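You operate a simulated robot arm through the tools that you are given. There is no shell and no other tool. Be economical: measure what you need, move in short steps, check, and stop when the job is done.

You are at the controls of a simulated robot arm. One attempt, no reset.

JOB
Press the linen tea towel flat in the brown press.
Fine: wheel to PRESS till it is flat, back to UP; towel back where it lay.

It is judged by the outcome, as a careful person would: the job done as asked, and still so three seconds after it is handed in. It fails if anything else is knocked over, pushed out of place, dropped, spilled or broken. Flat cloth is picked up by pressing the open fingertips on it (5 to 10 N) and closing them slowly along it; thin cloth reads only 2 to 8 mm in the jaws.

ROBOT AND FRAMES
A 6-joint arm with a two-finger parallel gripper, fixed in place. Base frame: the origin is at the foot of the arm, x ahead of it, y to its left, z up. Readings come in mm, degrees, newtons and seconds.
With the tool pointing down near the work surface it reaches from about 260 to 680 mm from the base axis. Its first joint turns from -66.0 to 66.0 degrees. Payload 2.9 kg.
The TCP is the grasp point between the finger pads, 30 mm short of the fingertips. In the tool frame z runs along the fingers and y along their closing line. Largest opening 110 mm; finger width 20, thickness 10; the body of the gripper, 48 by 112 mm, starts 55 mm behind the TCP.
Orientation is that of the tool frame in the base frame, as [roll, pitch, yaw] about the fixed x, y, z axes, in that order (R = Rz(yaw) Ry(pitch) Rx(roll)). With the fingers straight down and closing along the base's y, the tool's x points along the base's -x, its y along +y and its z along -z.

CONTROLS
- The arm moves only by the tool nudge_tool. Its argument "increments" is a list that holds one entry, the list of rows, each a list of 7 numbers: the shift along the base's x, y, z in mm, then the turn, a rotation vector about the base's x, y, z in degrees, then the gripper command, from -1 (fully open) to 1 (shut), values between in proportion. In form: [[[dx, dy, dz, ax, ay, az, fingers], ...]]. A call has 1 to 8 rows; each row shifts and turns the commanded pose from where the row before left it. Rows are played at 5 a second. More than 50 mm and 8.6 degrees between two rows, or a gripper value outside its range, and nothing of the call is played. Where a pose cannot be reached the arm comes as near as it can. A force on the tool above 40 N (or 10 N above the force at the start of the call, whichever is more), or a blocked arm, ends the call early, and 0.2 s more pass. The fingers move at their own pace (about 108 mm/s each) and stop on an object; they squeeze with about 30 N. The grip force told is the motor's: it shows also when the fingers shut on nothing. Time passes only in rows, and 0.2 s behind the last, so rows that do not move let the fingers close. It gives the time, the measured TCP pose, the force on the tool (base axes), the opening and the grip force at its end, in the units of the frame above (readings bear some noise).
- Cameras (640 x 400 px; columns grow to the right, rows downward): "scene" is fixed at [74.9, 432.3, 1379.8]; the picture's right is [-0.78, -0.63, 0.00], its down [-0.38, 0.47, -0.79] and it looks along [0.50, -0.62, -0.61] (base axes); focal length 278 px, centre (320, 200). "wrist" rides on the gripper at [72, 17, -103] in the tool frame; the picture's right is [-0.23, 0.97, 0.00], its down [-0.76, -0.18, -0.62] and it looks along [-0.61, -0.14, 0.78] (tool axes); focal length 222 px, centre (320, 200). There is no depth. A picture from a camera that has moved, and an enlarged one, comes with that camera's place and axes in the base frame and with its lens.
- capture(camera): a new picture of that camera. No time passes.
- close_up(camera, box): a new picture of the part [left, top, right, bottom] of that camera's present view, enlarged. No time passes.
- hand_in(): hands the job in; it is judged then, once.

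Go step by step. Nothing tells you positions but the pictures and the camera data: compare them with the known pose of the tool, close in by small moves and look again before you grip or let go. The budget is 120 turns and 64 pictures, counting those below and the enlarged ones. Unless the task says otherwise, let go and move clear before handing in, and close with one line.

The tools are called after "Emit:" by a JSON object that holds its "api" and its "payload". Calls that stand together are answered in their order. nudge_tool: Moves the arm, as the interface text tells. Its arguments: {"type":"object","properties":{"increments":{"type":"array","items":{"type":"array","items":{"type":"array","items":{"type":"number"}}}}},"required":["increments"]} The other tools are called the same way: capture (camera) takes a picture; close_up (camera, box) takes an enlarged picture of a part of a camera's view; hand_in () hands the job in.

At the start:

```text
time_s: 0.0
position: [346.3, -100.5, 1203.9]
tool_rot: [180.0, 0.0, -180.0]
force: [-0.8, -0.7, -1.1]
finger_gap: 110.0
finger_force: 0.0
```

scene: 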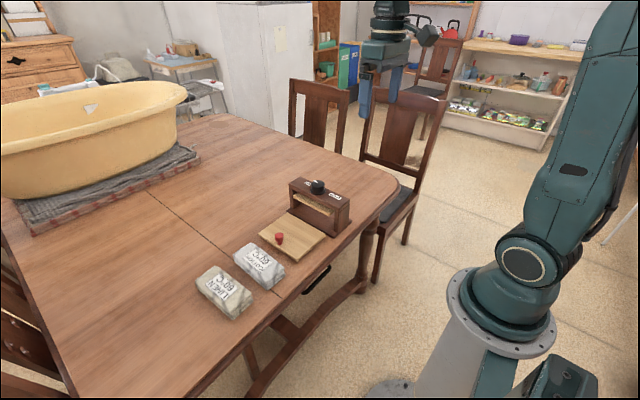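
wrist: 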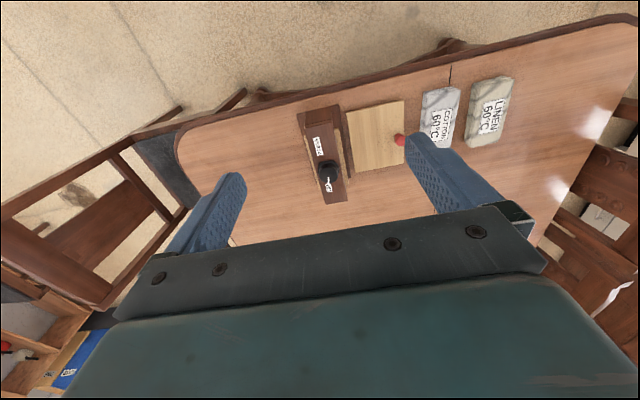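

I see a brown press with a sliding board with a red knob, a dark wheel on top, and two folded bundles labelled COTTON 60 and LINEN 60. I'll look closer first.

Emit:
{"api": "close_up", "payload": {"camera": "scene", "box": [180, 160, 380, 330]}}

Emit:
{"api": "close_up", "payload": {"camera": "wrist", "box": [280, 60, 540, 220]}}

Emit:
{"api": "close_up", "payload": {"camera": "scene", "box": [250, 165, 370, 260]}}

```text
2.35 times, centred on (280, 245) of scene
camera zoom: at [74.9, 432.3, 1379.8], right [-0.78, -0.63, 0.0], down [-0.38, 0.47, -0.79], along [0.5, -0.62, -0.61], focal length 653 px, centre (414, 94)
```

zoom: 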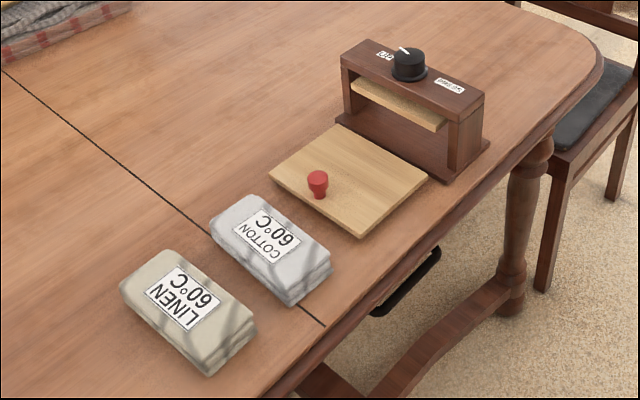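

```text
2.46 times, centred on (410, 140) of wrist
camera zoom: at [274.3, -83.8, 1306.9], right [0.23, 0.97, 0.0], down [0.76, -0.18, 0.62], along [0.61, -0.14, -0.78], focal length 547 px, centre (98, 348)
```

zoom: 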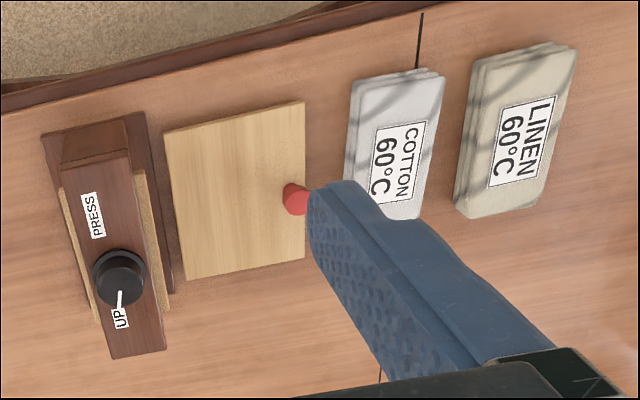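

```text
4.21 times, centred on (310, 212) of scene
camera zoom: at [74.9, 432.3, 1379.8], right [-0.78, -0.63, 0.0], down [-0.38, 0.47, -0.79], along [0.5, -0.62, -0.61], focal length 1169 px, centre (362, 147)
```

zoom: 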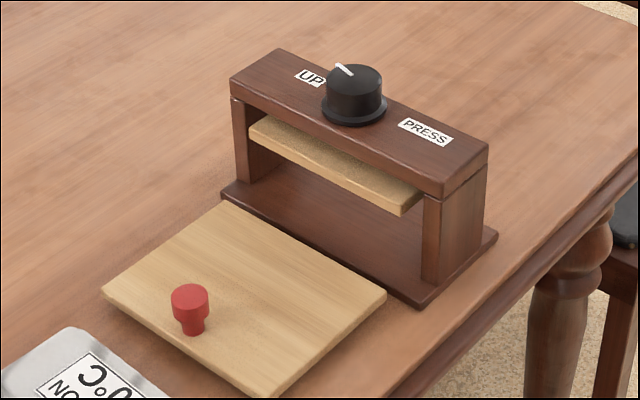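

Linen bundle is near (520, 262), the tray board spans x 456–628, y −58–75 with its red knob near (543, 60), and the press wheel is near (533, −122, z≈887). I'll move above the linen for a better look.

Emit:
{"api": "nudge_tool", "payload": {"increments": [[[6, 43, -22, 0, 0, 0, -1], [6, 43, -22, 0, 0, 0, -1], [6, 43, -22, 0, 0, 0, -1], [6, 43, -22, 0, 0, 0, -1], [6, 43, -22, 0, 0, 0, -1], [6, 43, -22, 0, 0, 0, -1], [6, 43, -22, 0, 0, 0, -1], [6, 43, -22, 0, 0, 0, -1]]]}}

Emit:
{"api": "capture", "payload": {"camera": "wrist"}}

Emit:
{"api": "capture", "payload": {"camera": "scene"}}

```text
time_s: 1.8
position: [393.5, 243.5, 1027.4]
tool_rot: [-180.0, -0.1, -180.0]
force: [-0.1, 0.1, 0.4]
finger_gap: 110.2
finger_force: 0.0
```

```text
58 pictures are left
camera wrist: at [321.5, 261.0, 1131.5], right [0.23, 0.97, 0.0], down [0.76, -0.18, 0.62], along [0.61, -0.14, -0.78], focal length 222 px, centre (320, 200)
```

wrist: 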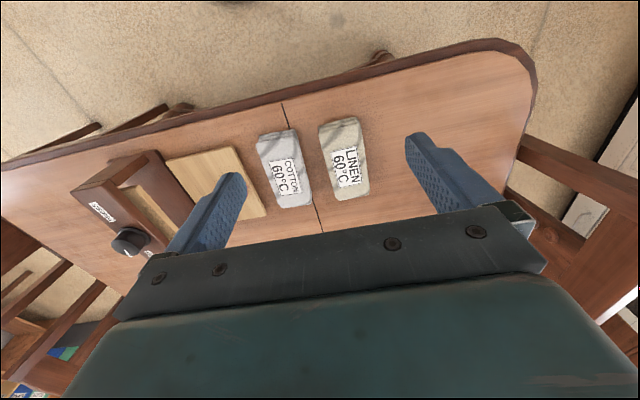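

```text
57 pictures are left
```

scene: 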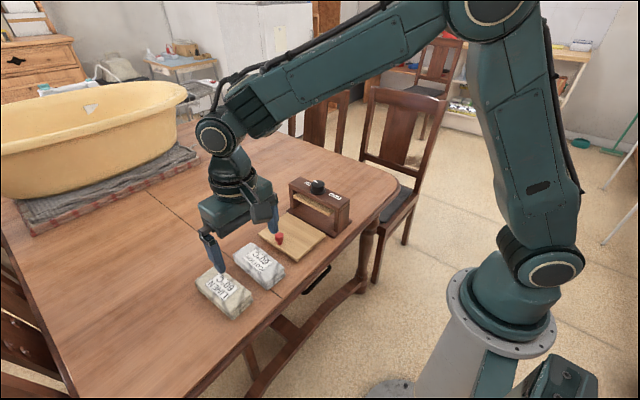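

Emit:
{"api": "close_up", "payload": {"camera": "wrist", "box": [240, 100, 400, 220]}}

Emit:
{"api": "close_up", "payload": {"camera": "wrist", "box": [60, 130, 270, 270]}}

```text
3.33 times, centred on (320, 160) of wrist
camera zoom: at [321.5, 261.0, 1131.5], right [0.23, 0.97, 0.0], down [0.76, -0.18, 0.62], along [0.61, -0.14, -0.78], focal length 740 px, centre (320, 333)
```

zoom: 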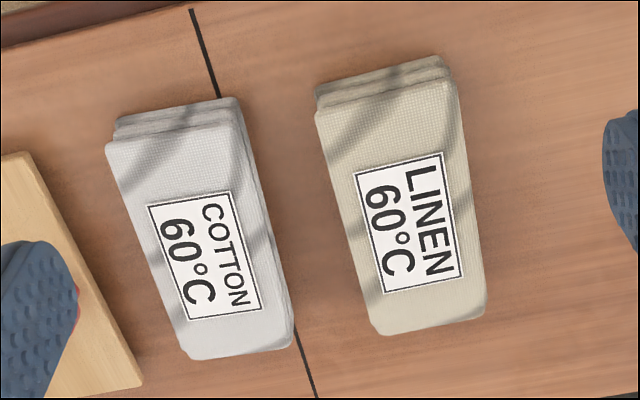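

```text
2.86 times, centred on (165, 200) of wrist
camera zoom: at [321.5, 261.0, 1131.5], right [0.23, 0.97, 0.0], down [0.76, -0.18, 0.62], along [0.61, -0.14, -0.78], focal length 635 px, centre (763, 200)
```

zoom: 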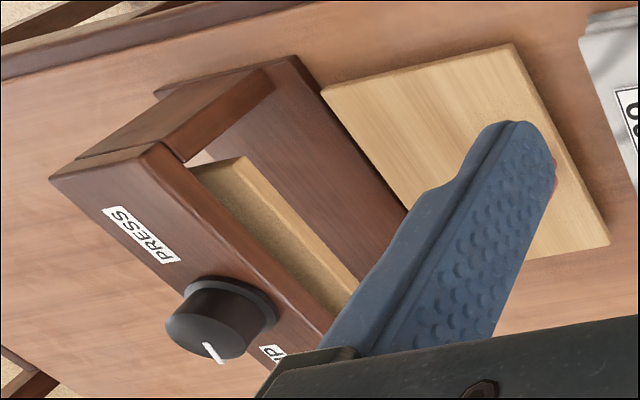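

The linen top is about x 458–599, y 230–297, z≈785, with the cotton some 35 mm to its right. I'll go above its centre with the jaws at about 90 mm.

Emit:
{"api": "nudge_tool", "payload": {"increments": [[[27, 4, -29, 0, 0, 0, -0.64], [27, 4, -29, 0, 0, 0, -0.64], [27, 4, -29, 0, 0, 0, -0.64], [27, 4, -29, 0, 0, 0, -0.64], [27, 4, -29, 0, 0, 0, -0.64]]]}}

Emit:
{"api": "capture", "payload": {"camera": "wrist"}}

Emit:
{"api": "close_up", "payload": {"camera": "scene", "box": [160, 160, 360, 330]}}

```text
time_s: 3.0
position: [534.5, 262.5, 878.7]
tool_rot: [-179.9, 0.0, 180.0]
force: [0.5, -0.4, 0.4]
finger_gap: 89.9
finger_force: 0.1
```

```text
54 pictures are left
camera wrist: at [461.8, 279.7, 983.0], right [0.23, 0.97, 0.0], down [0.76, -0.18, 0.62], along [0.61, -0.14, -0.78], focal length 222 px, centre (320, 200)
```

wrist: 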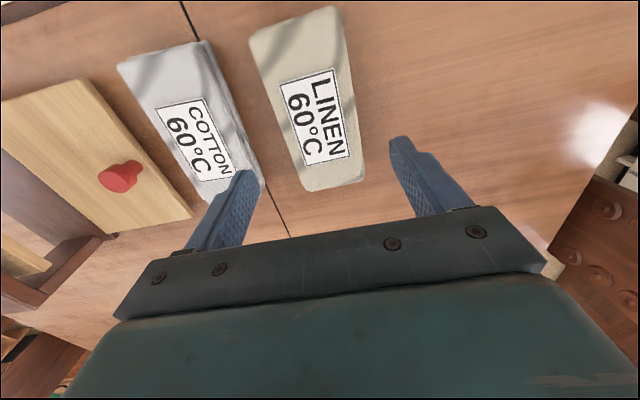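

```text
2.35 times, centred on (260, 245) of scene
camera zoom: at [74.9, 432.3, 1379.8], right [-0.78, -0.63, 0.0], down [-0.38, 0.47, -0.79], along [0.5, -0.62, -0.61], focal length 653 px, centre (461, 94)
```

zoom: 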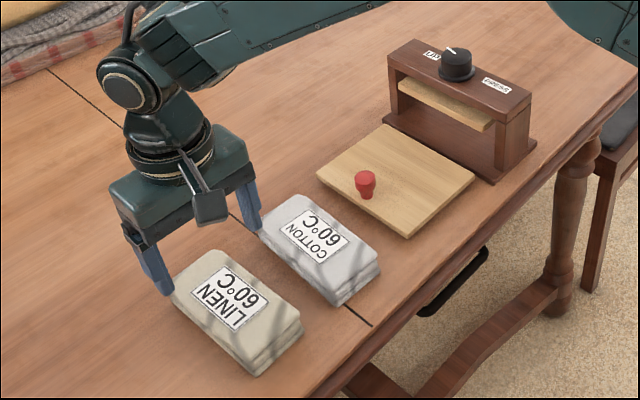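

Estimates agree: the linen is centred at (528.5, 263). Descending around it.

Emit:
{"api": "nudge_tool", "payload": {"increments": [[[-5.5, 0.5, -30, 0, 0, 0, -0.64], [0, 0, -30, 0, 0, 0, -0.64], [0, 0, -20, 0, 0, 0, -0.64], [0, 0, -8, 0, 0, 0, -0.64]]]}}

Emit:
{"api": "capture", "payload": {"camera": "wrist"}}

Emit:
{"api": "close_up", "payload": {"camera": "scene", "box": [160, 200, 320, 336]}}

```text
time_s: 4.0
position: [526.7, 262.8, 792.1]
tool_rot: [-180.0, 0.1, 180.0]
force: [0.5, 0.5, -0.1]
finger_gap: 90.2
finger_force: 0.0
```

```text
52 pictures are left
camera wrist: at [453.4, 279.6, 895.9], right [0.23, 0.97, 0.0], down [0.76, -0.18, 0.62], along [0.61, -0.14, -0.78], focal length 222 px, centre (320, 200)
```

wrist: 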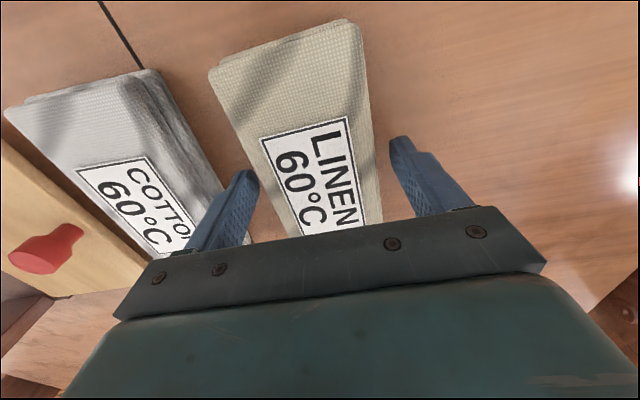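

```text
2.94 times, centred on (240, 268) of scene
camera zoom: at [74.9, 432.3, 1379.8], right [-0.78, -0.63, 0.0], down [-0.38, 0.47, -0.79], along [0.5, -0.62, -0.61], focal length 817 px, centre (555, 0)
```

zoom: 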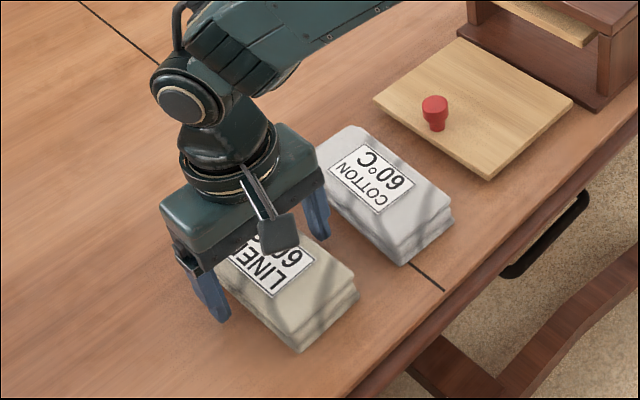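

Fingers straddle the linen cleanly. Lowering 4 mm and closing.

Emit:
{"api": "nudge_tool", "payload": {"increments": [[[1, 0, -4, 0, 0, 0, -0.64], [0, 0, 0, 0, 0, 0, -0.3], [0, 0, 0, 0, 0, 0, -0.2], [0, 0, 0, 0, 0, 0, -0.1], [0, 0, 0, 0, 0, 0, 0]]]}}

```text
time_s: 5.2
position: [527.0, 263.5, 788.8]
tool_rot: [-180.0, -0.1, -180.0]
force: [-0.6, -0.9, -0.4]
finger_gap: 69.6
finger_force: 29.7
```

Gripped at 69.6 mm. Lifting.

Emit:
{"api": "nudge_tool", "payload": {"increments": [[[0, 0, 10, 0, 0, 0, 0.2], [0, 0, 30, 0, 0, 0, 0.2], [0, 0, 40, 0, 0, 0, 0.2], [0, 0, 40, 0, 0, 0, 0.2]]]}}

Emit:
{"api": "capture", "payload": {"camera": "wrist"}}

Emit:
{"api": "close_up", "payload": {"camera": "scene", "box": [160, 160, 360, 330]}}

```text
time_s: 6.2
position: [526.5, 263.3, 911.0]
tool_rot: [-180.0, 0.0, -179.8]
force: [0.5, 0.1, -0.5]
finger_gap: 69.3
finger_force: 30.0
```

```text
50 pictures are left
camera wrist: at [454.5, 281.3, 1015.2], right [0.23, 0.97, 0.0], down [0.76, -0.18, 0.62], along [0.61, -0.14, -0.78], focal length 222 px, centre (320, 200)
```

wrist: 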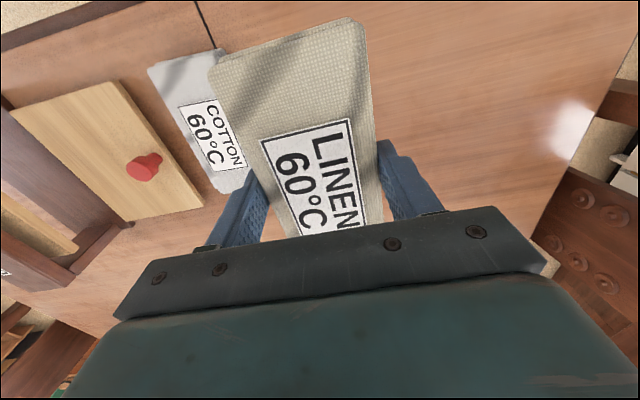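

```text
2.35 times, centred on (260, 245) of scene
camera zoom: at [74.9, 432.3, 1379.8], right [-0.78, -0.63, 0.0], down [-0.38, 0.47, -0.79], along [0.5, -0.62, -0.61], focal length 653 px, centre (461, 94)
```

zoom: 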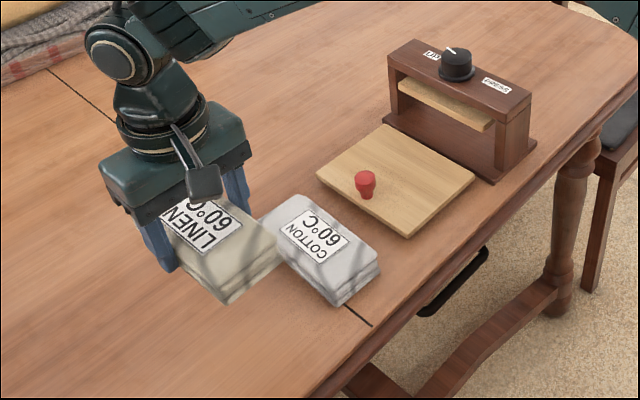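

Held securely. Carrying it over the tray, centred about (538, −12), behind the knob.

Emit:
{"api": "nudge_tool", "payload": {"increments": [[[1.5, -39.3, 0, 0, 0, 0, 0.2], [1.5, -39.3, 0, 0, 0, 0, 0.2], [1.5, -39.3, 0, 0, 0, 0, 0.2], [1.5, -39.3, 0, 0, 0, 0, 0.2], [1.5, -39.3, 0, 0, 0, 0, 0.2], [1.5, -39.3, 0, 0, 0, 0, 0.2], [1.5, -39.3, 0, 0, 0, 0, 0.2], [0, 0, -30, 0, 0, 0, 0.2]]]}}

Emit:
{"api": "capture", "payload": {"camera": "wrist"}}

Emit:
{"api": "close_up", "payload": {"camera": "scene", "box": [220, 150, 380, 270]}}

```text
time_s: 8.0
position: [537.3, -9.1, 878.0]
tool_rot: [180.0, 0.1, 180.0]
force: [0.5, -1.3, -0.7]
finger_gap: 69.5
finger_force: 29.1
```

```text
48 pictures are left
camera wrist: at [464.4, 6.6, 981.6], right [0.23, 0.97, 0.0], down [0.76, -0.18, 0.62], along [0.61, -0.14, -0.78], focal length 222 px, centre (320, 200)
```

wrist: 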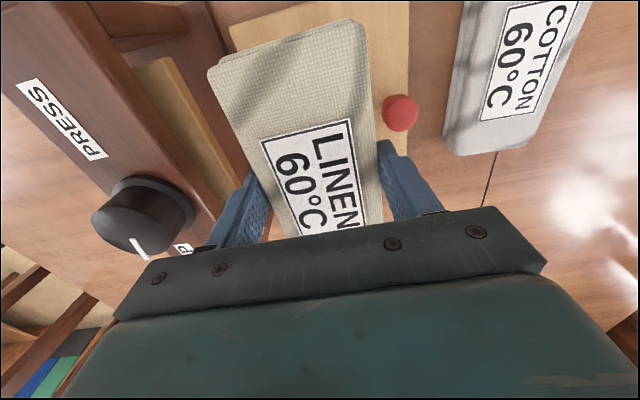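

```text
3.33 times, centred on (300, 210) of scene
camera zoom: at [74.9, 432.3, 1379.8], right [-0.78, -0.63, 0.0], down [-0.38, 0.47, -0.79], along [0.5, -0.62, -0.61], focal length 926 px, centre (387, 167)
```

zoom: 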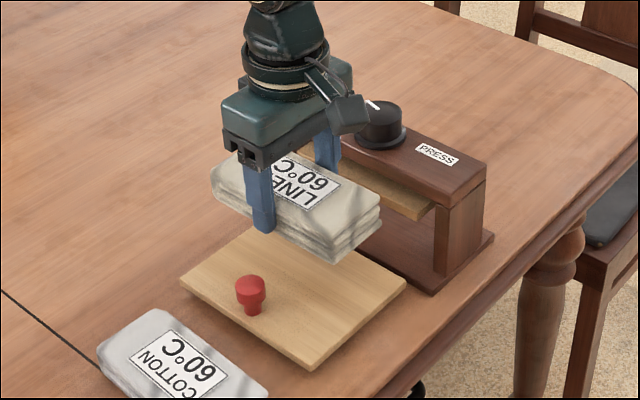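

Aligned over the tray with the knob clear. Lowering, then feeling for contact.

Emit:
{"api": "nudge_tool", "payload": {"increments": [[[0, -2, -30, 0, 0, 0, 0.2], [0, 0, -25, 0, 0, 0, 0.2], [0, 0, -5, 0, 0, 0, 0.2], [0, 0, -3, 0, 0, 0, 0.2], [0, 0, -3, 0, 0, 0, 0.2]]]}}

Emit:
{"api": "close_up", "payload": {"camera": "scene", "box": [240, 170, 360, 260]}}

```text
time_s: 9.2
position: [535.3, -14.4, 813.5]
tool_rot: [180.0, 0.0, -179.9]
force: [-0.5, 0.0, -0.1]
finger_gap: 69.6
finger_force: 29.7
```

```text
4.44 times, centred on (300, 215) of scene
camera zoom: at [74.9, 432.3, 1379.8], right [-0.78, -0.63, 0.0], down [-0.38, 0.47, -0.79], along [0.5, -0.62, -0.61], focal length 1234 px, centre (409, 133)
```

zoom: 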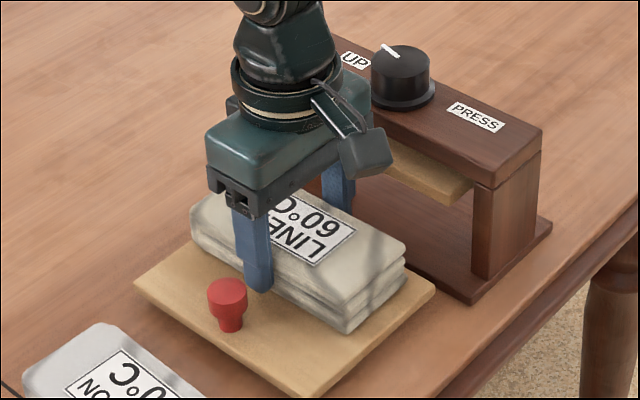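

Emit:
{"api": "nudge_tool", "payload": {"increments": [[[0, 0, -3, 0, 0, 0, 0.2], [0, 0, -2, 0, 0, 0, 0.2], [0, 0, -2, 0, 0, 0, 0.2]]]}}

```text
time_s: 10.0
position: [536.9, -13.5, 808.6]
tool_rot: [180.0, 0.1, 179.9]
force: [-9.8, 0.4, 23.6]
finger_gap: 69.7
finger_force: 30.0
```

Contact with the tray. Easing up slightly and letting go.

Emit:
{"api": "nudge_tool", "payload": {"increments": [[[0, 0, 2, 0, 0, 0, 0.2], [0, 0, 0, 0, 0, 0, -0.3], [0, 0, 0, 0, 0, 0, -0.42], [0, 0, 0, 0, 0, 0, -0.42]]]}}

Emit:
{"api": "capture", "payload": {"camera": "wrist"}}

```text
time_s: 11.0
position: [535.8, -13.9, 808.0]
tool_rot: [180.0, 0.1, -179.9]
force: [0.3, 0.4, 0.9]
finger_gap: 78.1
finger_force: 0.1
```

```text
45 pictures are left
camera wrist: at [463.7, 3.5, 912.1], right [0.23, 0.97, 0.0], down [0.76, -0.18, 0.62], along [0.61, -0.14, -0.78], focal length 222 px, centre (320, 200)
```

wrist: 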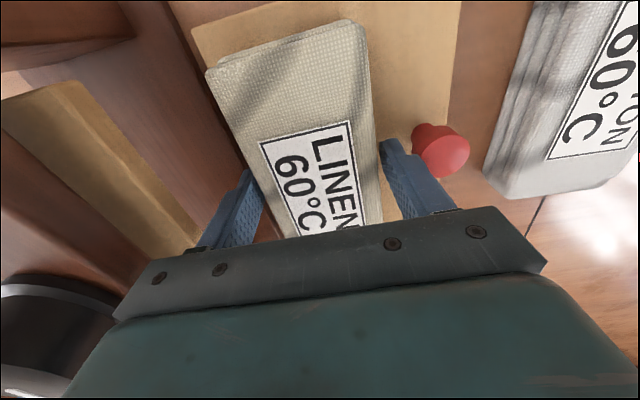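

Released; the towel sits on the tray. Rising straight up.

Emit:
{"api": "nudge_tool", "payload": {"increments": [[[0, 0, 15, 0, 0, 0, -0.42], [0, 0, 30, 0, 0, 0, -0.42], [0, 0, 45, 0, 0, 0, -0.42], [0, 0, 45, 0, 0, 0, -0.42], [0, 40, 0, 0, 0, 0, -0.42]]]}}

Emit:
{"api": "capture", "payload": {"camera": "wrist"}}

Emit:
{"api": "close_up", "payload": {"camera": "scene", "box": [240, 170, 360, 260]}}

```text
time_s: 12.2
position: [536.3, 26.7, 947.3]
tool_rot: [-179.9, 0.0, -179.9]
force: [0.3, 0.8, -0.2]
finger_gap: 78.1
finger_force: 0.1
```

```text
44 pictures are left
camera wrist: at [463.6, 44.0, 1049.8], right [0.23, 0.97, 0.0], down [0.76, -0.18, 0.62], along [0.61, -0.14, -0.78], focal length 222 px, centre (320, 200)
```

wrist: 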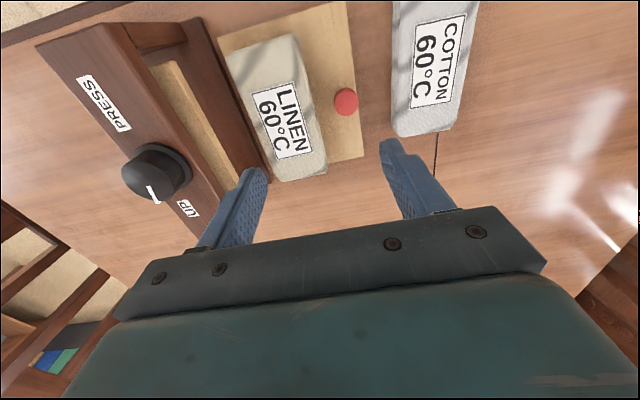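

```text
4.44 times, centred on (300, 215) of scene
camera zoom: at [74.9, 432.3, 1379.8], right [-0.78, -0.63, 0.0], down [-0.38, 0.47, -0.79], along [0.5, -0.62, -0.61], focal length 1234 px, centre (409, 133)
```

zoom: 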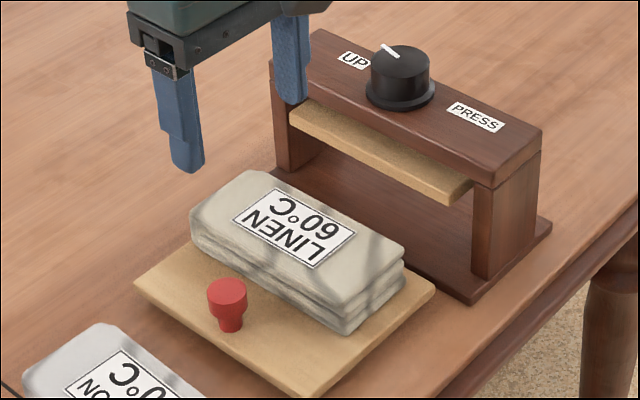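

The towel is seated well; the knob is at about (535, 57). I'll turn the gripper 90° so it closes along x over the knob, keeping its narrow side toward the press.

Emit:
{"api": "nudge_tool", "payload": {"increments": [[[0, 4, 0, 0, 0, -8.5, -0.1], [0, 4, 0, 0, 0, -8.5, -0.1], [0, 4, 0, 0, 0, -8.5, -0.1], [0, 4, 0, 0, 0, -8.5, -0.1], [0, 4, 0, 0, 0, -8.5, -0.1], [0, 4, 0, 0, 0, -8.5, -0.1], [0, 4, 0, 0, 0, -8.5, -0.1], [0, 4, 0, 0, 0, -8.5, -0.1]]]}}

Emit:
{"api": "nudge_tool", "payload": {"increments": [[[0, 0, 0, 0, 0, -8, -0.1], [0, 0, 0, 0, 0, -8, -0.1], [0, 0, 0, 0, 0, -6, -0.1], [0, 0, 0, -8, 0, 0, -0.1], [0, 0, 0, -8, 0, 0, -0.1], [0, 0, 0, -8, 0, 0, -0.1]]]}}

Emit:
{"api": "capture", "payload": {"camera": "wrist"}}

```text
time_s: 14.0
position: [536.9, 57.7, 942.3]
tool_rot: [180.0, 0.0, 111.8]
force: [-0.1, 0.6, 0.2]
finger_gap: 60.4
finger_force: 0.1
```

```text
time_s: 15.4
position: [535.2, 59.2, 944.8]
tool_rot: [180.0, 24.2, 90.0]
force: [0.6, 0.2, 0.2]
finger_gap: 60.5
finger_force: 0.1
```

```text
42 pictures are left
camera wrist: at [552.7, 167.5, 1009.6], right [0.97, -0.21, 0.09], down [-0.18, -0.44, 0.88], along [-0.14, -0.87, -0.47], focal length 222 px, centre (320, 200)
```

wrist: 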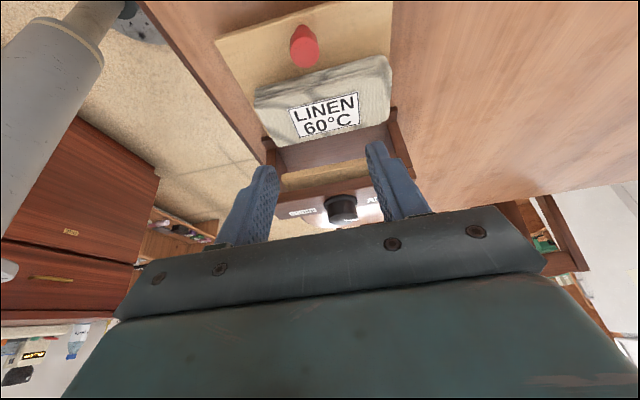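

The view confirms clearance. Descending with fingers either side of the knob.

Emit:
{"api": "nudge_tool", "payload": {"increments": [[[0, 2, -45, 0, 0, 0, -0.1], [0, 2, -45, 0, 0, 0, -0.1], [0, 2, -30, 0, 0, 0, -0.1], [0, 0, -10, 0, 0, 0, -0.1]]]}}

Emit:
{"api": "capture", "payload": {"camera": "wrist"}}

Emit:
{"api": "close_up", "payload": {"camera": "scene", "box": [240, 170, 360, 260]}}

```text
time_s: 16.4
position: [534.9, 63.6, 813.5]
tool_rot: [179.9, 24.0, 90.0]
force: [0.0, -0.1, -0.3]
finger_gap: 60.5
finger_force: 0.0
```

```text
41 pictures are left
camera wrist: at [552.2, 172.0, 879.0], right [0.97, -0.21, 0.09], down [-0.18, -0.44, 0.88], along [-0.14, -0.87, -0.47], focal length 222 px, centre (320, 200)
```

wrist: 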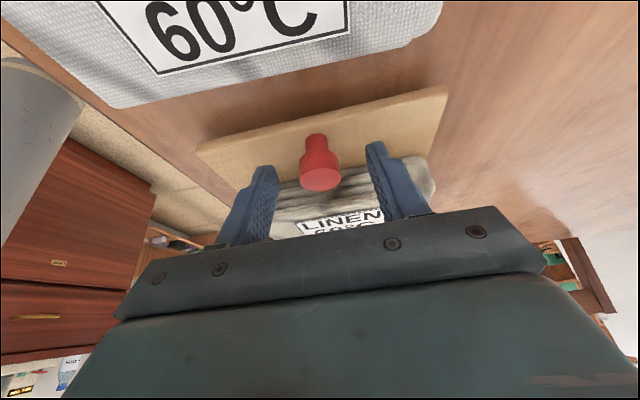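

```text
4.44 times, centred on (300, 215) of scene
camera zoom: at [74.9, 432.3, 1379.8], right [-0.78, -0.63, 0.0], down [-0.38, 0.47, -0.79], along [0.5, -0.62, -0.61], focal length 1234 px, centre (409, 133)
```

zoom: 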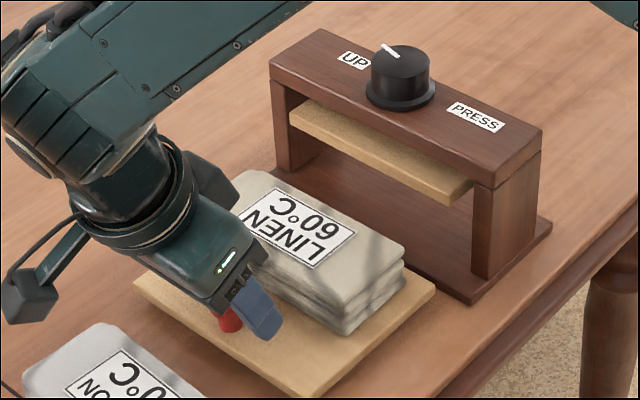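

The knob is between the fingertips. Lowering a little and closing on it.

Emit:
{"api": "nudge_tool", "payload": {"increments": [[[0, 0, -5, 0, 0, 0, -0.1], [0, 0, 0, 0, 0, 0, 0.3], [0, 0, 0, 0, 0, 0, 0.6], [0, 0, 0, 0, 0, 0, 0.8], [0, 0, 0, 0, 0, 0, 0.8]]]}}

Emit:
{"api": "close_up", "payload": {"camera": "wrist", "box": [180, 70, 460, 240]}}

```text
time_s: 17.6
position: [535.7, 65.0, 809.7]
tool_rot: [-179.9, 23.9, 90.0]
force: [-8.1, 0.7, 3.7]
finger_gap: 25.1
finger_force: 29.8
```

```text
2.29 times, centred on (320, 155) of wrist
camera zoom: at [552.5, 172.1, 874.7], right [0.97, -0.21, 0.09], down [-0.18, -0.44, 0.88], along [-0.14, -0.87, -0.47], focal length 508 px, centre (320, 303)
```

zoom: 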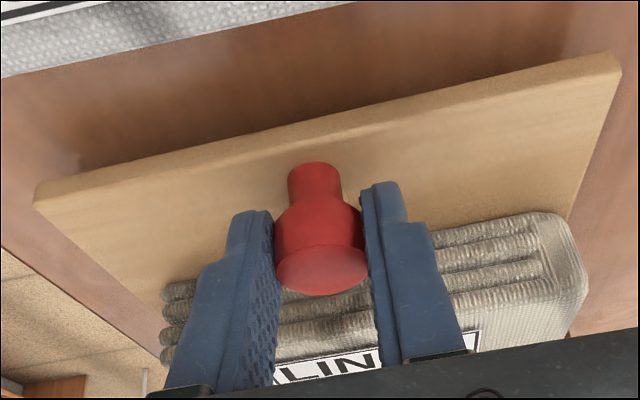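

Knob gripped at 25 mm. Sliding the tray toward the press in small steps, watching the force.

Emit:
{"api": "nudge_tool", "payload": {"increments": [[[-0.8, -3, 0, 0, 0, 0, 0.8], [0, -5, 0, 0, 0, 0, 0.8], [0, -6, 0, 0, 0, 0, 0.8], [0, -6, 0, 0, 0, 0, 0.8]]]}}

```text
time_s: 18.6
position: [536.3, 43.8, 810.1]
tool_rot: [179.9, 24.0, 90.1]
force: [-1.8, 0.4, -0.2]
finger_gap: 25.3
finger_force: 29.9
```

Emit:
{"api": "nudge_tool", "payload": {"increments": [[[0, -6, 0, 0, 0, 0, 0.8], [0, -6, 0, 0, 0, 0, 0.8], [0, -6, 0, 0, 0, 0, 0.8], [0, -6, 0, 0, 0, 0, 0.8]]]}}

Emit:
{"api": "close_up", "payload": {"camera": "scene", "box": [240, 170, 360, 260]}}

```text
time_s: 19.6
position: [535.8, 20.2, 809.1]
tool_rot: [179.9, 24.0, 90.0]
force: [2.9, 0.9, 2.9]
finger_gap: 25.2
finger_force: 30.7
```

```text
4.44 times, centred on (300, 215) of scene
camera zoom: at [74.9, 432.3, 1379.8], right [-0.78, -0.63, 0.0], down [-0.38, 0.47, -0.79], along [0.5, -0.62, -0.61], focal length 1234 px, centre (409, 133)
```

zoom: 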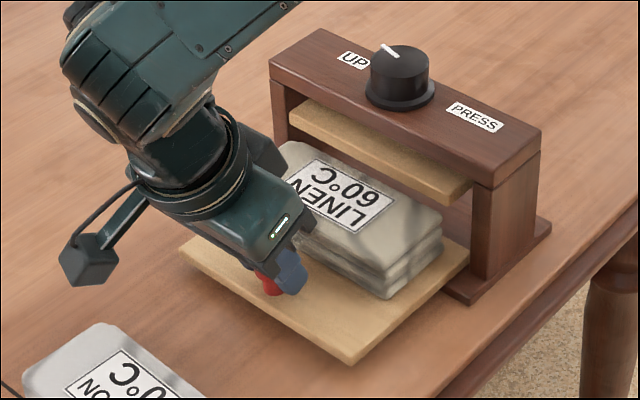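

The tray slides freely over the press base. Continuing.

Emit:
{"api": "nudge_tool", "payload": {"increments": [[[0, -6, 0, 0, 0, 0, 0.8], [0, -6, 0, 0, 0, 0, 0.8], [0, -6, 0, 0, 0, 0, 0.8], [0, -6, 0, 0, 0, 0, 0.8]]]}}

Emit:
{"api": "nudge_tool", "payload": {"increments": [[[0, -5, 0, 0, 0, 0, 0.8], [0, -5, 0, 0, 0, 0, 0.8], [0, -5, 0, 0, 0, 0, 0.8], [0, -5, 0, 0, 0, 0, 0.8]]]}}

Emit:
{"api": "close_up", "payload": {"camera": "scene", "box": [240, 170, 360, 260]}}

```text
time_s: 20.6
position: [533.7, -4.1, 809.9]
tool_rot: [179.7, 24.0, 90.0]
force: [12.7, 0.5, 6.7]
finger_gap: 25.1
finger_force: 29.9
```

```text
time_s: 21.6
position: [534.8, -23.8, 808.4]
tool_rot: [-179.9, 24.0, 89.8]
force: [2.7, 1.9, 11.4]
finger_gap: 25.5
finger_force: 29.9
```

```text
4.44 times, centred on (300, 215) of scene
camera zoom: at [74.7, 432.3, 1379.8], right [-0.78, -0.63, 0.0], down [-0.38, 0.47, -0.79], along [0.5, -0.62, -0.61], focal length 1234 px, centre (409, 133)
```

zoom: 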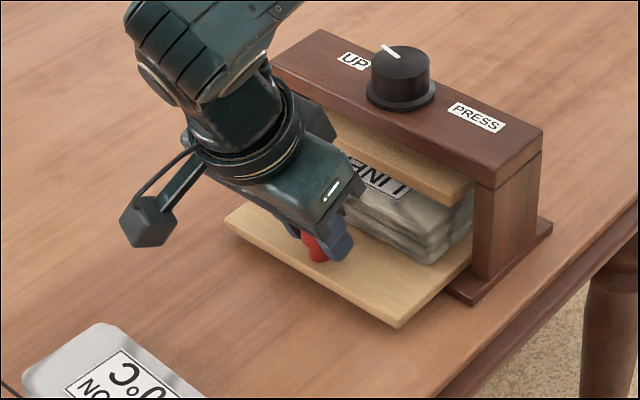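

Emit:
{"api": "nudge_tool", "payload": {"increments": [[[0, -5, 1, 0, 0, 0, 0.8], [0, -5, 0, 0, 0, 0, 0.8], [0, -4, 0, 0, 0, 0, 0.8], [0, -4, 0, 0, 0, 0, 0.8]]]}}

Emit:
{"api": "nudge_tool", "payload": {"increments": [[[0, -4, 0, 0, 0, 0, 0.8], [0, -4, 0, 0, 0, 0, 0.8], [0, -4, 0, 0, 0, 0, 0.8], [0, -4, 0, 0, 0, 0, 0.8]]]}}

Emit:
{"api": "capture", "payload": {"camera": "wrist"}}

Emit:
{"api": "close_up", "payload": {"camera": "scene", "box": [240, 170, 360, 260]}}

```text
time_s: 22.6
position: [536.2, -42.6, 809.6]
tool_rot: [-179.8, 24.1, 90.1]
force: [-4.2, 0.7, 0.4]
finger_gap: 25.4
finger_force: 30.1
```

```text
time_s: 23.6
position: [535.8, -58.0, 808.6]
tool_rot: [-180.0, 23.9, 90.0]
force: [1.2, 6.2, 0.1]
finger_gap: 24.8
finger_force: 30.2
```

```text
36 pictures are left
camera wrist: at [552.8, 50.2, 875.4], right [0.97, -0.21, 0.09], down [-0.18, -0.44, 0.88], along [-0.14, -0.87, -0.47], focal length 222 px, centre (320, 200)
```

wrist: 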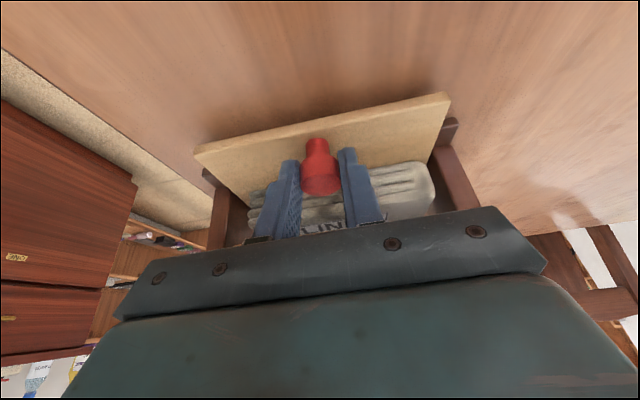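

```text
4.44 times, centred on (300, 215) of scene
camera zoom: at [75.0, 432.4, 1379.8], right [-0.78, -0.63, 0.0], down [-0.38, 0.47, -0.79], along [0.5, -0.62, -0.61], focal length 1234 px, centre (409, 133)
```

zoom: 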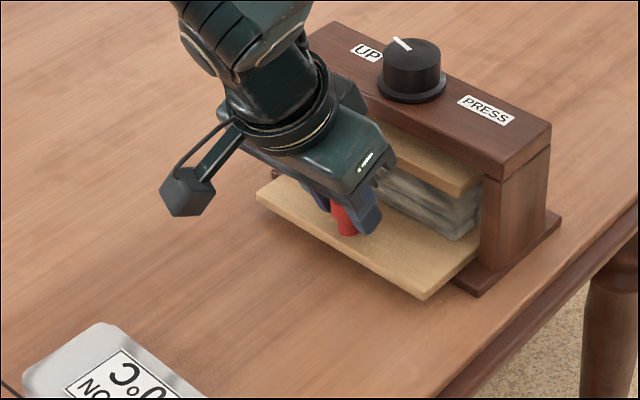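

The tray has bottomed out, and the whole press was nudged back about 11 mm by the last steps; I'll restore that later. Now I release the knob and back off along the tool axis.

Emit:
{"api": "nudge_tool", "payload": {"increments": [[[0, 1, 0, 0, 0, 0, 0.3], [0, 0, 0, 0, 0, 0, 0], [0, 0, 0, 0, 0, 0, -0.1], [0, 10, 20, 0, 0, 0, -0.1], [0, 18, 40, 0, 0, 0, -0.1], [0, 18, 40, 0, 0, 0, -0.1]]]}}

Emit:
{"api": "capture", "payload": {"camera": "wrist"}}

Emit:
{"api": "close_up", "payload": {"camera": "scene", "box": [240, 170, 360, 260]}}

```text
time_s: 25.0
position: [537.4, -9.6, 910.3]
tool_rot: [-179.9, 24.0, 90.1]
force: [0.1, 0.2, 0.0]
finger_gap: 60.4
finger_force: 0.1
```

```text
34 pictures are left
camera wrist: at [553.9, 98.3, 975.0], right [0.97, -0.21, 0.09], down [-0.18, -0.44, 0.88], along [-0.14, -0.87, -0.47], focal length 222 px, centre (320, 200)
```

wrist: 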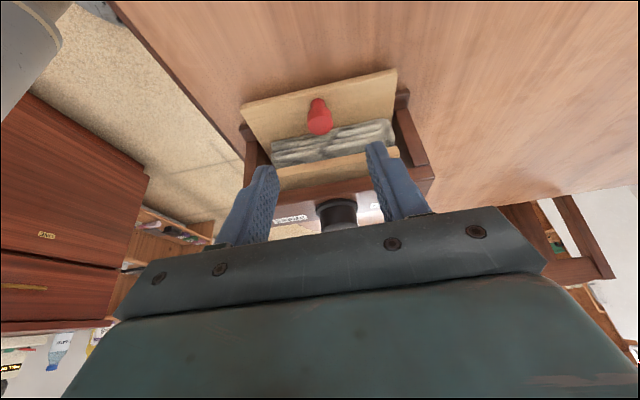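

```text
4.44 times, centred on (300, 215) of scene
camera zoom: at [74.9, 432.3, 1379.8], right [-0.78, -0.63, 0.0], down [-0.38, 0.47, -0.79], along [0.5, -0.62, -0.61], focal length 1234 px, centre (409, 133)
```

zoom: 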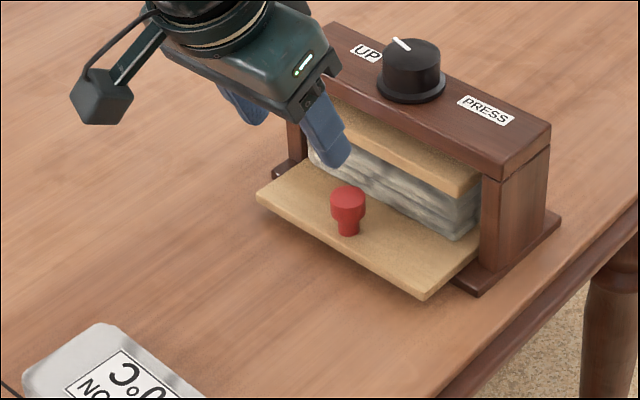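

The towel sits under the platen. Next I straighten the tool and go above the wheel to measure it and read the dial.

Emit:
{"api": "nudge_tool", "payload": {"increments": [[[0, -5, 30, 8, 0, 8, -0.1], [0, -10, 30, 8, 0, 8, -0.1], [0, -15, 30, 8, 0, 8, -0.1], [0, -15, 10, 0, 0, 8, -0.1], [0, -15, 0, 0, 0, 8, -0.1], [0, -15, 0, 0, 0, 8, -0.1], [0, -15, 0, 0, 0, 8, -0.1], [0, -15, 0, 0, 0, 8, -0.1]]]}}

Emit:
{"api": "nudge_tool", "payload": {"increments": [[[-10, 0, 0, 0, 0, 8, -0.1], [-10, 0, 0, 0, 0, 8, -0.1], [-10, 0, 0, 0, 0, 8, -0.1], [-10, 0, 0, 0, 0, 2, -0.1], [-10, 0, 0, 0, 0, 0, -0.1]]]}}

Emit:
{"api": "capture", "payload": {"camera": "wrist"}}

```text
refused: row 1 steps farther than a row can; nothing moved
```

```text
time_s: 26.2
position: [486.3, -10.6, 911.9]
tool_rot: [-179.9, 23.9, 116.0]
force: [0.0, 0.5, -0.5]
finger_gap: 60.4
finger_force: 0.0
```

```text
32 pictures are left
camera wrist: at [453.6, 94.1, 976.8], right [0.97, 0.24, 0.09], down [0.03, -0.48, 0.88], along [0.26, -0.85, -0.47], focal length 222 px, centre (320, 200)
```

wrist: 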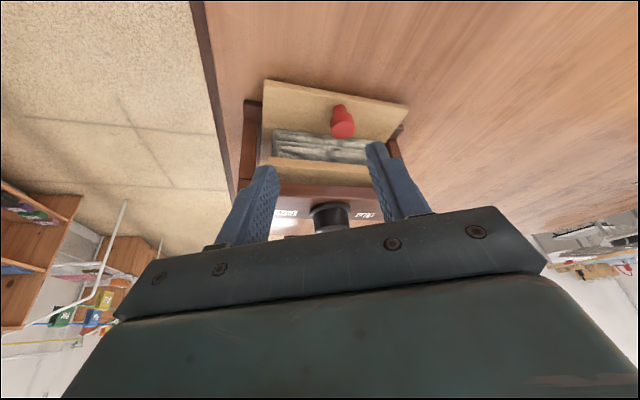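

One call was refused for combining turns, so I'm sending the remaining rotation separately: untilt and rise first, then yaw.

Emit:
{"api": "nudge_tool", "payload": {"increments": [[[0, 0, 30, 7.19, 3.5, 0, -0.1], [0, 0, 30, 7.19, 3.5, 0, -0.1], [0, 0, 30, 7.19, 3.5, 0, -0.1], [0, -15, 10, 0, 0, 8, -0.1], [0, -15, 0, 0, 0, 8, -0.1], [0, -15, 0, 0, 0, 8, -0.1], [0, -15, 0, 0, 0, 8, -0.1], [0, -15, 0, 0, 0, 8, -0.1]]]}}

Emit:
{"api": "nudge_tool", "payload": {"increments": [[[-5, -15, 0, 0, 0, 8, -0.1], [-5, -15, 0, 0, 0, 8, -0.1], [-5, -10, 0, 0, 0, 8, -0.1], [0, -10, 0, 0, 0, 0, -0.1]]]}}

Emit:
{"api": "capture", "payload": {"camera": "wrist"}}

```text
time_s: 28.0
position: [485.7, -86.0, 1011.2]
tool_rot: [-179.9, 0.1, 156.1]
force: [0.5, 0.3, -0.1]
finger_gap: 60.6
finger_force: 0.1
```

```text
time_s: 29.0
position: [470.1, -135.9, 1011.6]
tool_rot: [-179.9, 0.1, -179.8]
force: [0.1, -0.4, -0.1]
finger_gap: 60.7
finger_force: 0.1
```

```text
31 pictures are left
camera wrist: at [397.8, -119.0, 1115.1], right [0.23, 0.97, 0.0], down [0.76, -0.18, 0.62], along [0.61, -0.14, -0.78], focal length 222 px, centre (320, 200)
```

wrist: 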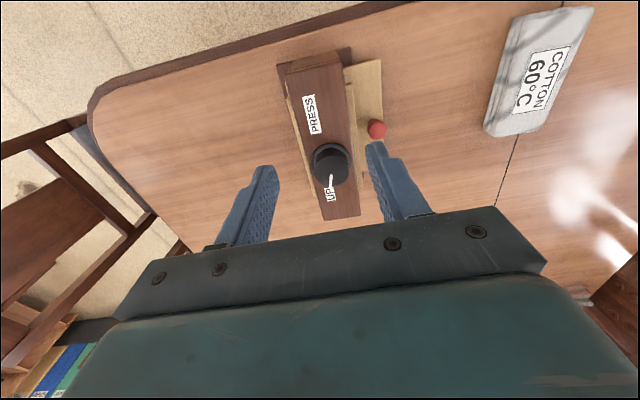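

Emit:
{"api": "close_up", "payload": {"camera": "wrist", "box": [265, 40, 405, 225]}}

```text
2.16 times, centred on (335, 132) of wrist
camera zoom: at [397.8, -119.0, 1115.1], right [0.23, 0.97, 0.0], down [0.76, -0.18, 0.62], along [0.61, -0.14, -0.78], focal length 480 px, centre (288, 346)
```

zoom: 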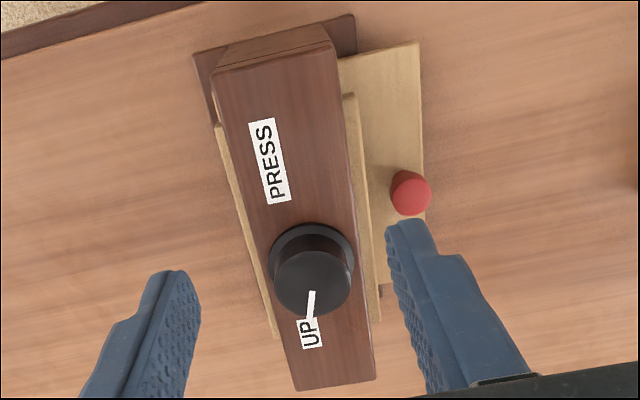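

The wheel is at (534, −136), pointer at about −15°, UP at −14° and PRESS at −171°, so it turns about 150° clockwise through −y. I'll pre-rotate the gripper +68° and centre over it.

Emit:
{"api": "nudge_tool", "payload": {"increments": [[[8, 0, -3, 0, 0, 8.5, -0.27], [8, 0, -3, 0, 0, 8.5, -0.27], [8, 0, -3, 0, 0, 8.5, -0.27], [8, 0, -3, 0, 0, 8.5, -0.27], [8, 0, -3, 0, 0, 8.5, -0.27], [8, 0, -3, 0, 0, 8.5, -0.27], [8, 0, -3, 0, 0, 8.5, -0.27], [8, 0, -3, 0, 0, 8.5, -0.27]]]}}

Emit:
{"api": "capture", "payload": {"camera": "wrist"}}

```text
time_s: 30.8
position: [534.1, -135.3, 985.6]
tool_rot: [-180.0, 0.0, -111.9]
force: [-0.6, 0.0, -0.4]
finger_gap: 69.8
finger_force: 0.0
```

```text
29 pictures are left
camera wrist: at [491.8, -196.1, 1089.8], right [-0.82, 0.57, 0.0], down [0.45, 0.64, 0.62], along [0.36, 0.51, -0.78], focal length 222 px, centre (320, 200)
```

wrist: 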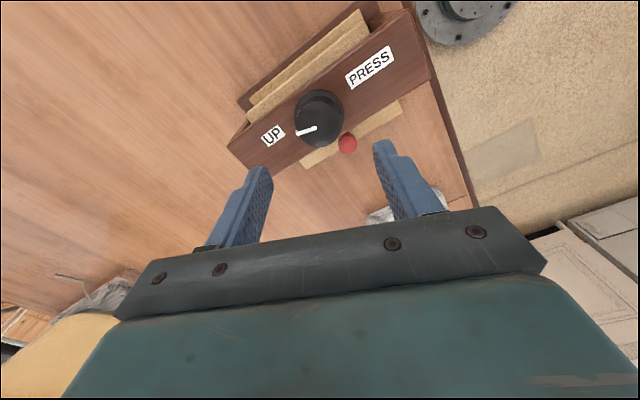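

Centred. Lowering around the wheel.

Emit:
{"api": "nudge_tool", "payload": {"increments": [[[1, 0, -35, 0, 0, 0, -0.27], [0, 0, -30, 0, 0, 0, -0.27], [0, 0, -12, 0, 0, 0, -0.27], [0, 0, -4, 0, 0, 0, -0.27]]]}}

Emit:
{"api": "capture", "payload": {"camera": "wrist"}}

Emit:
{"api": "close_up", "payload": {"camera": "scene", "box": [260, 150, 380, 240]}}

```text
time_s: 31.8
position: [533.2, -135.6, 903.0]
tool_rot: [-180.0, 0.0, -112.0]
force: [0.1, 0.3, 0.6]
finger_gap: 69.8
finger_force: 0.0
```

```text
28 pictures are left
camera wrist: at [490.9, -197.0, 1007.8], right [-0.82, 0.58, 0.0], down [0.45, 0.64, 0.62], along [0.36, 0.51, -0.78], focal length 222 px, centre (320, 200)
```

wrist: 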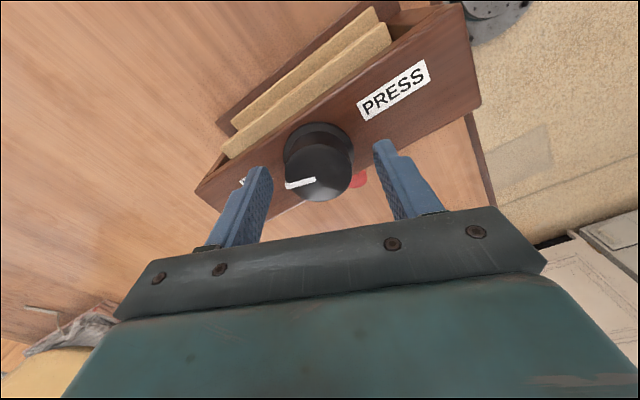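

```text
4.44 times, centred on (320, 195) of scene
camera zoom: at [74.9, 432.3, 1379.8], right [-0.78, -0.63, 0.0], down [-0.38, 0.47, -0.79], along [0.5, -0.62, -0.61], focal length 1234 px, centre (320, 222)
```

zoom: 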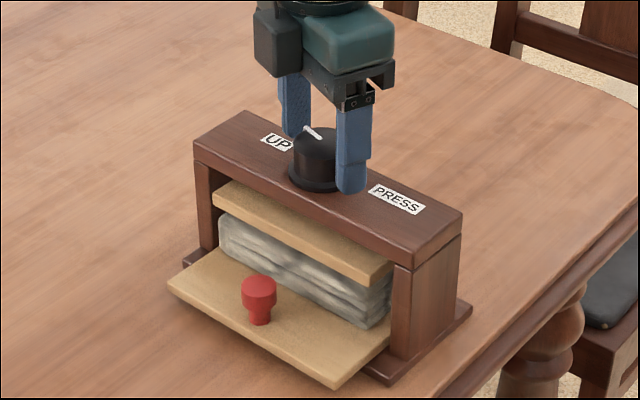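

Nicely centred. Closing on the wheel.

Emit:
{"api": "nudge_tool", "payload": {"increments": [[[0, 0, 0, 0, 0, 0, 0], [0, 0, 0, 0, 0, 0, 0.15], [0, 0, 0, 0, 0, 0, 0.3], [0, 0, 0, 0, 0, 0, 0.5], [0, 0, 0, 0, 0, 0, 0.5]]]}}

```text
time_s: 33.0
position: [534.9, -136.6, 903.9]
tool_rot: [-180.0, 0.0, -112.1]
force: [6.4, -1.8, 1.2]
finger_gap: 41.4
finger_force: 29.8
```

Emit:
{"api": "nudge_tool", "payload": {"increments": [[[0.6, -0.2, 0, 0, 0, -4, 0.5], [0, 0, 0, 0, 0, -8, 0.5], [0, 0, 0, 0, 0, -8, 0.5], [0, 0, 0, 0, 0, -8, 0.5], [0, 0, 0, 0, 0, -8, 0.5]]]}}

Emit:
{"api": "close_up", "payload": {"camera": "scene", "box": [260, 150, 380, 240]}}

```text
time_s: 34.2
position: [534.9, -135.9, 904.7]
tool_rot: [179.8, -0.1, -148.1]
force: [-7.5, -6.6, 0.4]
finger_gap: 41.2
finger_force: 29.5
```

```text
4.44 times, centred on (320, 195) of scene
camera zoom: at [74.7, 432.2, 1379.9], right [-0.78, -0.63, 0.0], down [-0.38, 0.47, -0.79], along [0.5, -0.62, -0.61], focal length 1234 px, centre (320, 222)
```

zoom: 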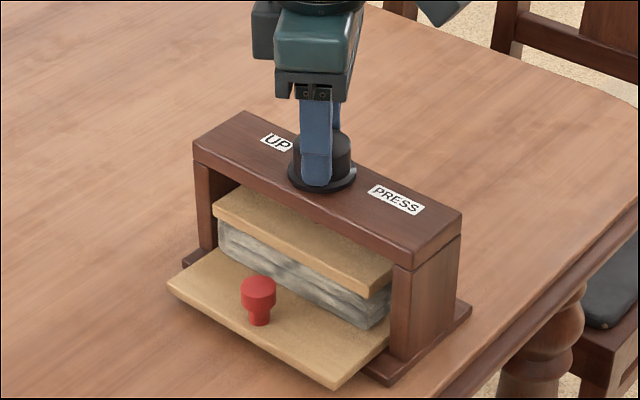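

The platen is descending and the press stays put. Continuing clockwise.

Emit:
{"api": "nudge_tool", "payload": {"increments": [[[-0.3, -0.3, 0, 0, 0, -8, 0.5], [0, 0, 0, 0, 0, -8, 0.5], [0, 0, 0, 0, 0, -8, 0.5], [0, 0, 0, 0, 0, -8, 0.5], [0, 0, 0, 0, 0, -8, 0.5]]]}}

Emit:
{"api": "nudge_tool", "payload": {"increments": [[[0, 0, 0, 0, 0, -8, 0.5], [0, 0, 0, 0, 0, -8, 0.5], [0, 0, 0, 0, 0, -8, 0.5], [0, 0, 0, 0, 0, -8, 0.5], [0, 0, 0, 0, 0, -8, 0.5]]]}}

Emit:
{"api": "close_up", "payload": {"camera": "scene", "box": [260, 150, 380, 240]}}

Emit:
{"api": "capture", "payload": {"camera": "wrist"}}

```text
time_s: 35.4
position: [534.7, -135.9, 905.2]
tool_rot: [-179.9, -0.1, 171.9]
force: [-3.6, 0.8, 0.0]
finger_gap: 41.6
finger_force: 30.1
```

```text
time_s: 36.6
position: [535.1, -137.0, 904.2]
tool_rot: [180.0, -0.1, 131.8]
force: [1.2, -0.8, 0.2]
finger_gap: 40.8
finger_force: 29.9
```

```text
4.44 times, centred on (320, 195) of scene
camera zoom: at [75.2, 432.2, 1379.8], right [-0.78, -0.63, 0.0], down [-0.38, 0.47, -0.79], along [0.5, -0.62, -0.61], focal length 1234 px, centre (320, 222)
```

zoom: 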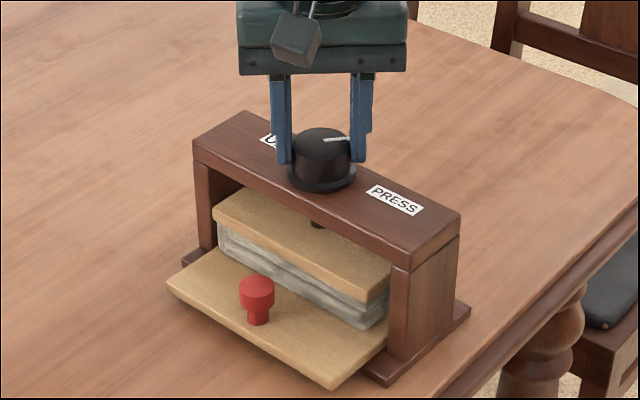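

```text
24 pictures are left
camera wrist: at [499.6, -70.7, 1008.5], right [0.88, 0.48, 0.0], down [0.38, -0.69, 0.62], along [0.3, -0.55, -0.78], focal length 222 px, centre (320, 200)
```

wrist: 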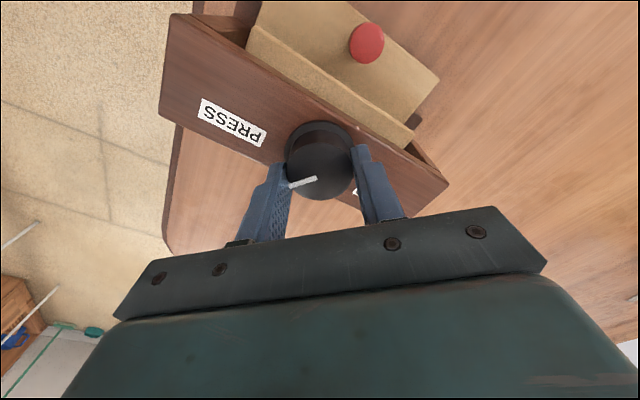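

116° done and the cloth is compressing. Continuing to PRESS.

Emit:
{"api": "nudge_tool", "payload": {"increments": [[[0, 0, 0, 0, 0, -7, 0.5], [0, 0, 0, 0, 0, -7, 0.5], [0, 0, 0, 0, 0, -7, 0.5], [0, 0, 0, 0, 0, -7, 0.5]]]}}

Emit:
{"api": "close_up", "payload": {"camera": "scene", "box": [260, 150, 380, 240]}}

```text
time_s: 37.6
position: [533.6, -136.9, 904.8]
tool_rot: [180.0, 0.1, 103.8]
force: [-3.4, -1.5, 0.2]
finger_gap: 41.0
finger_force: 30.0
```

```text
4.44 times, centred on (320, 195) of scene
camera zoom: at [75.0, 432.2, 1379.8], right [-0.78, -0.63, 0.0], down [-0.38, 0.47, -0.79], along [0.5, -0.62, -0.61], focal length 1234 px, centre (320, 222)
```

zoom: 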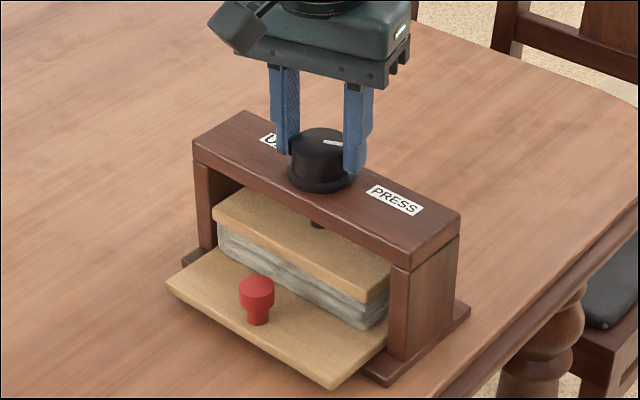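

Emit:
{"api": "capture", "payload": {"camera": "wrist"}}

```text
22 pictures are left
camera wrist: at [534.2, -61.7, 1008.5], right [1.0, 0.01, 0.0], down [0.01, -0.78, 0.62], along [0.01, -0.62, -0.78], focal length 222 px, centre (320, 200)
```

wrist: 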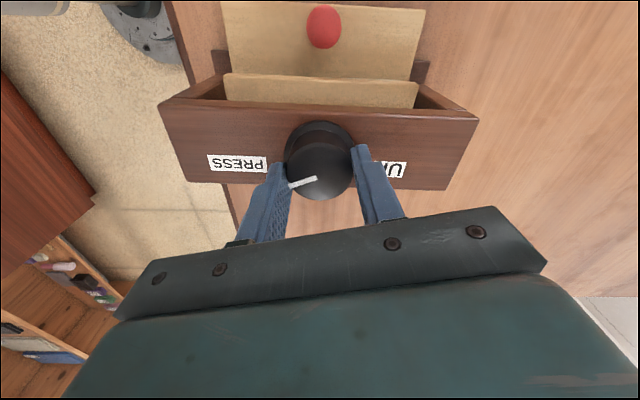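

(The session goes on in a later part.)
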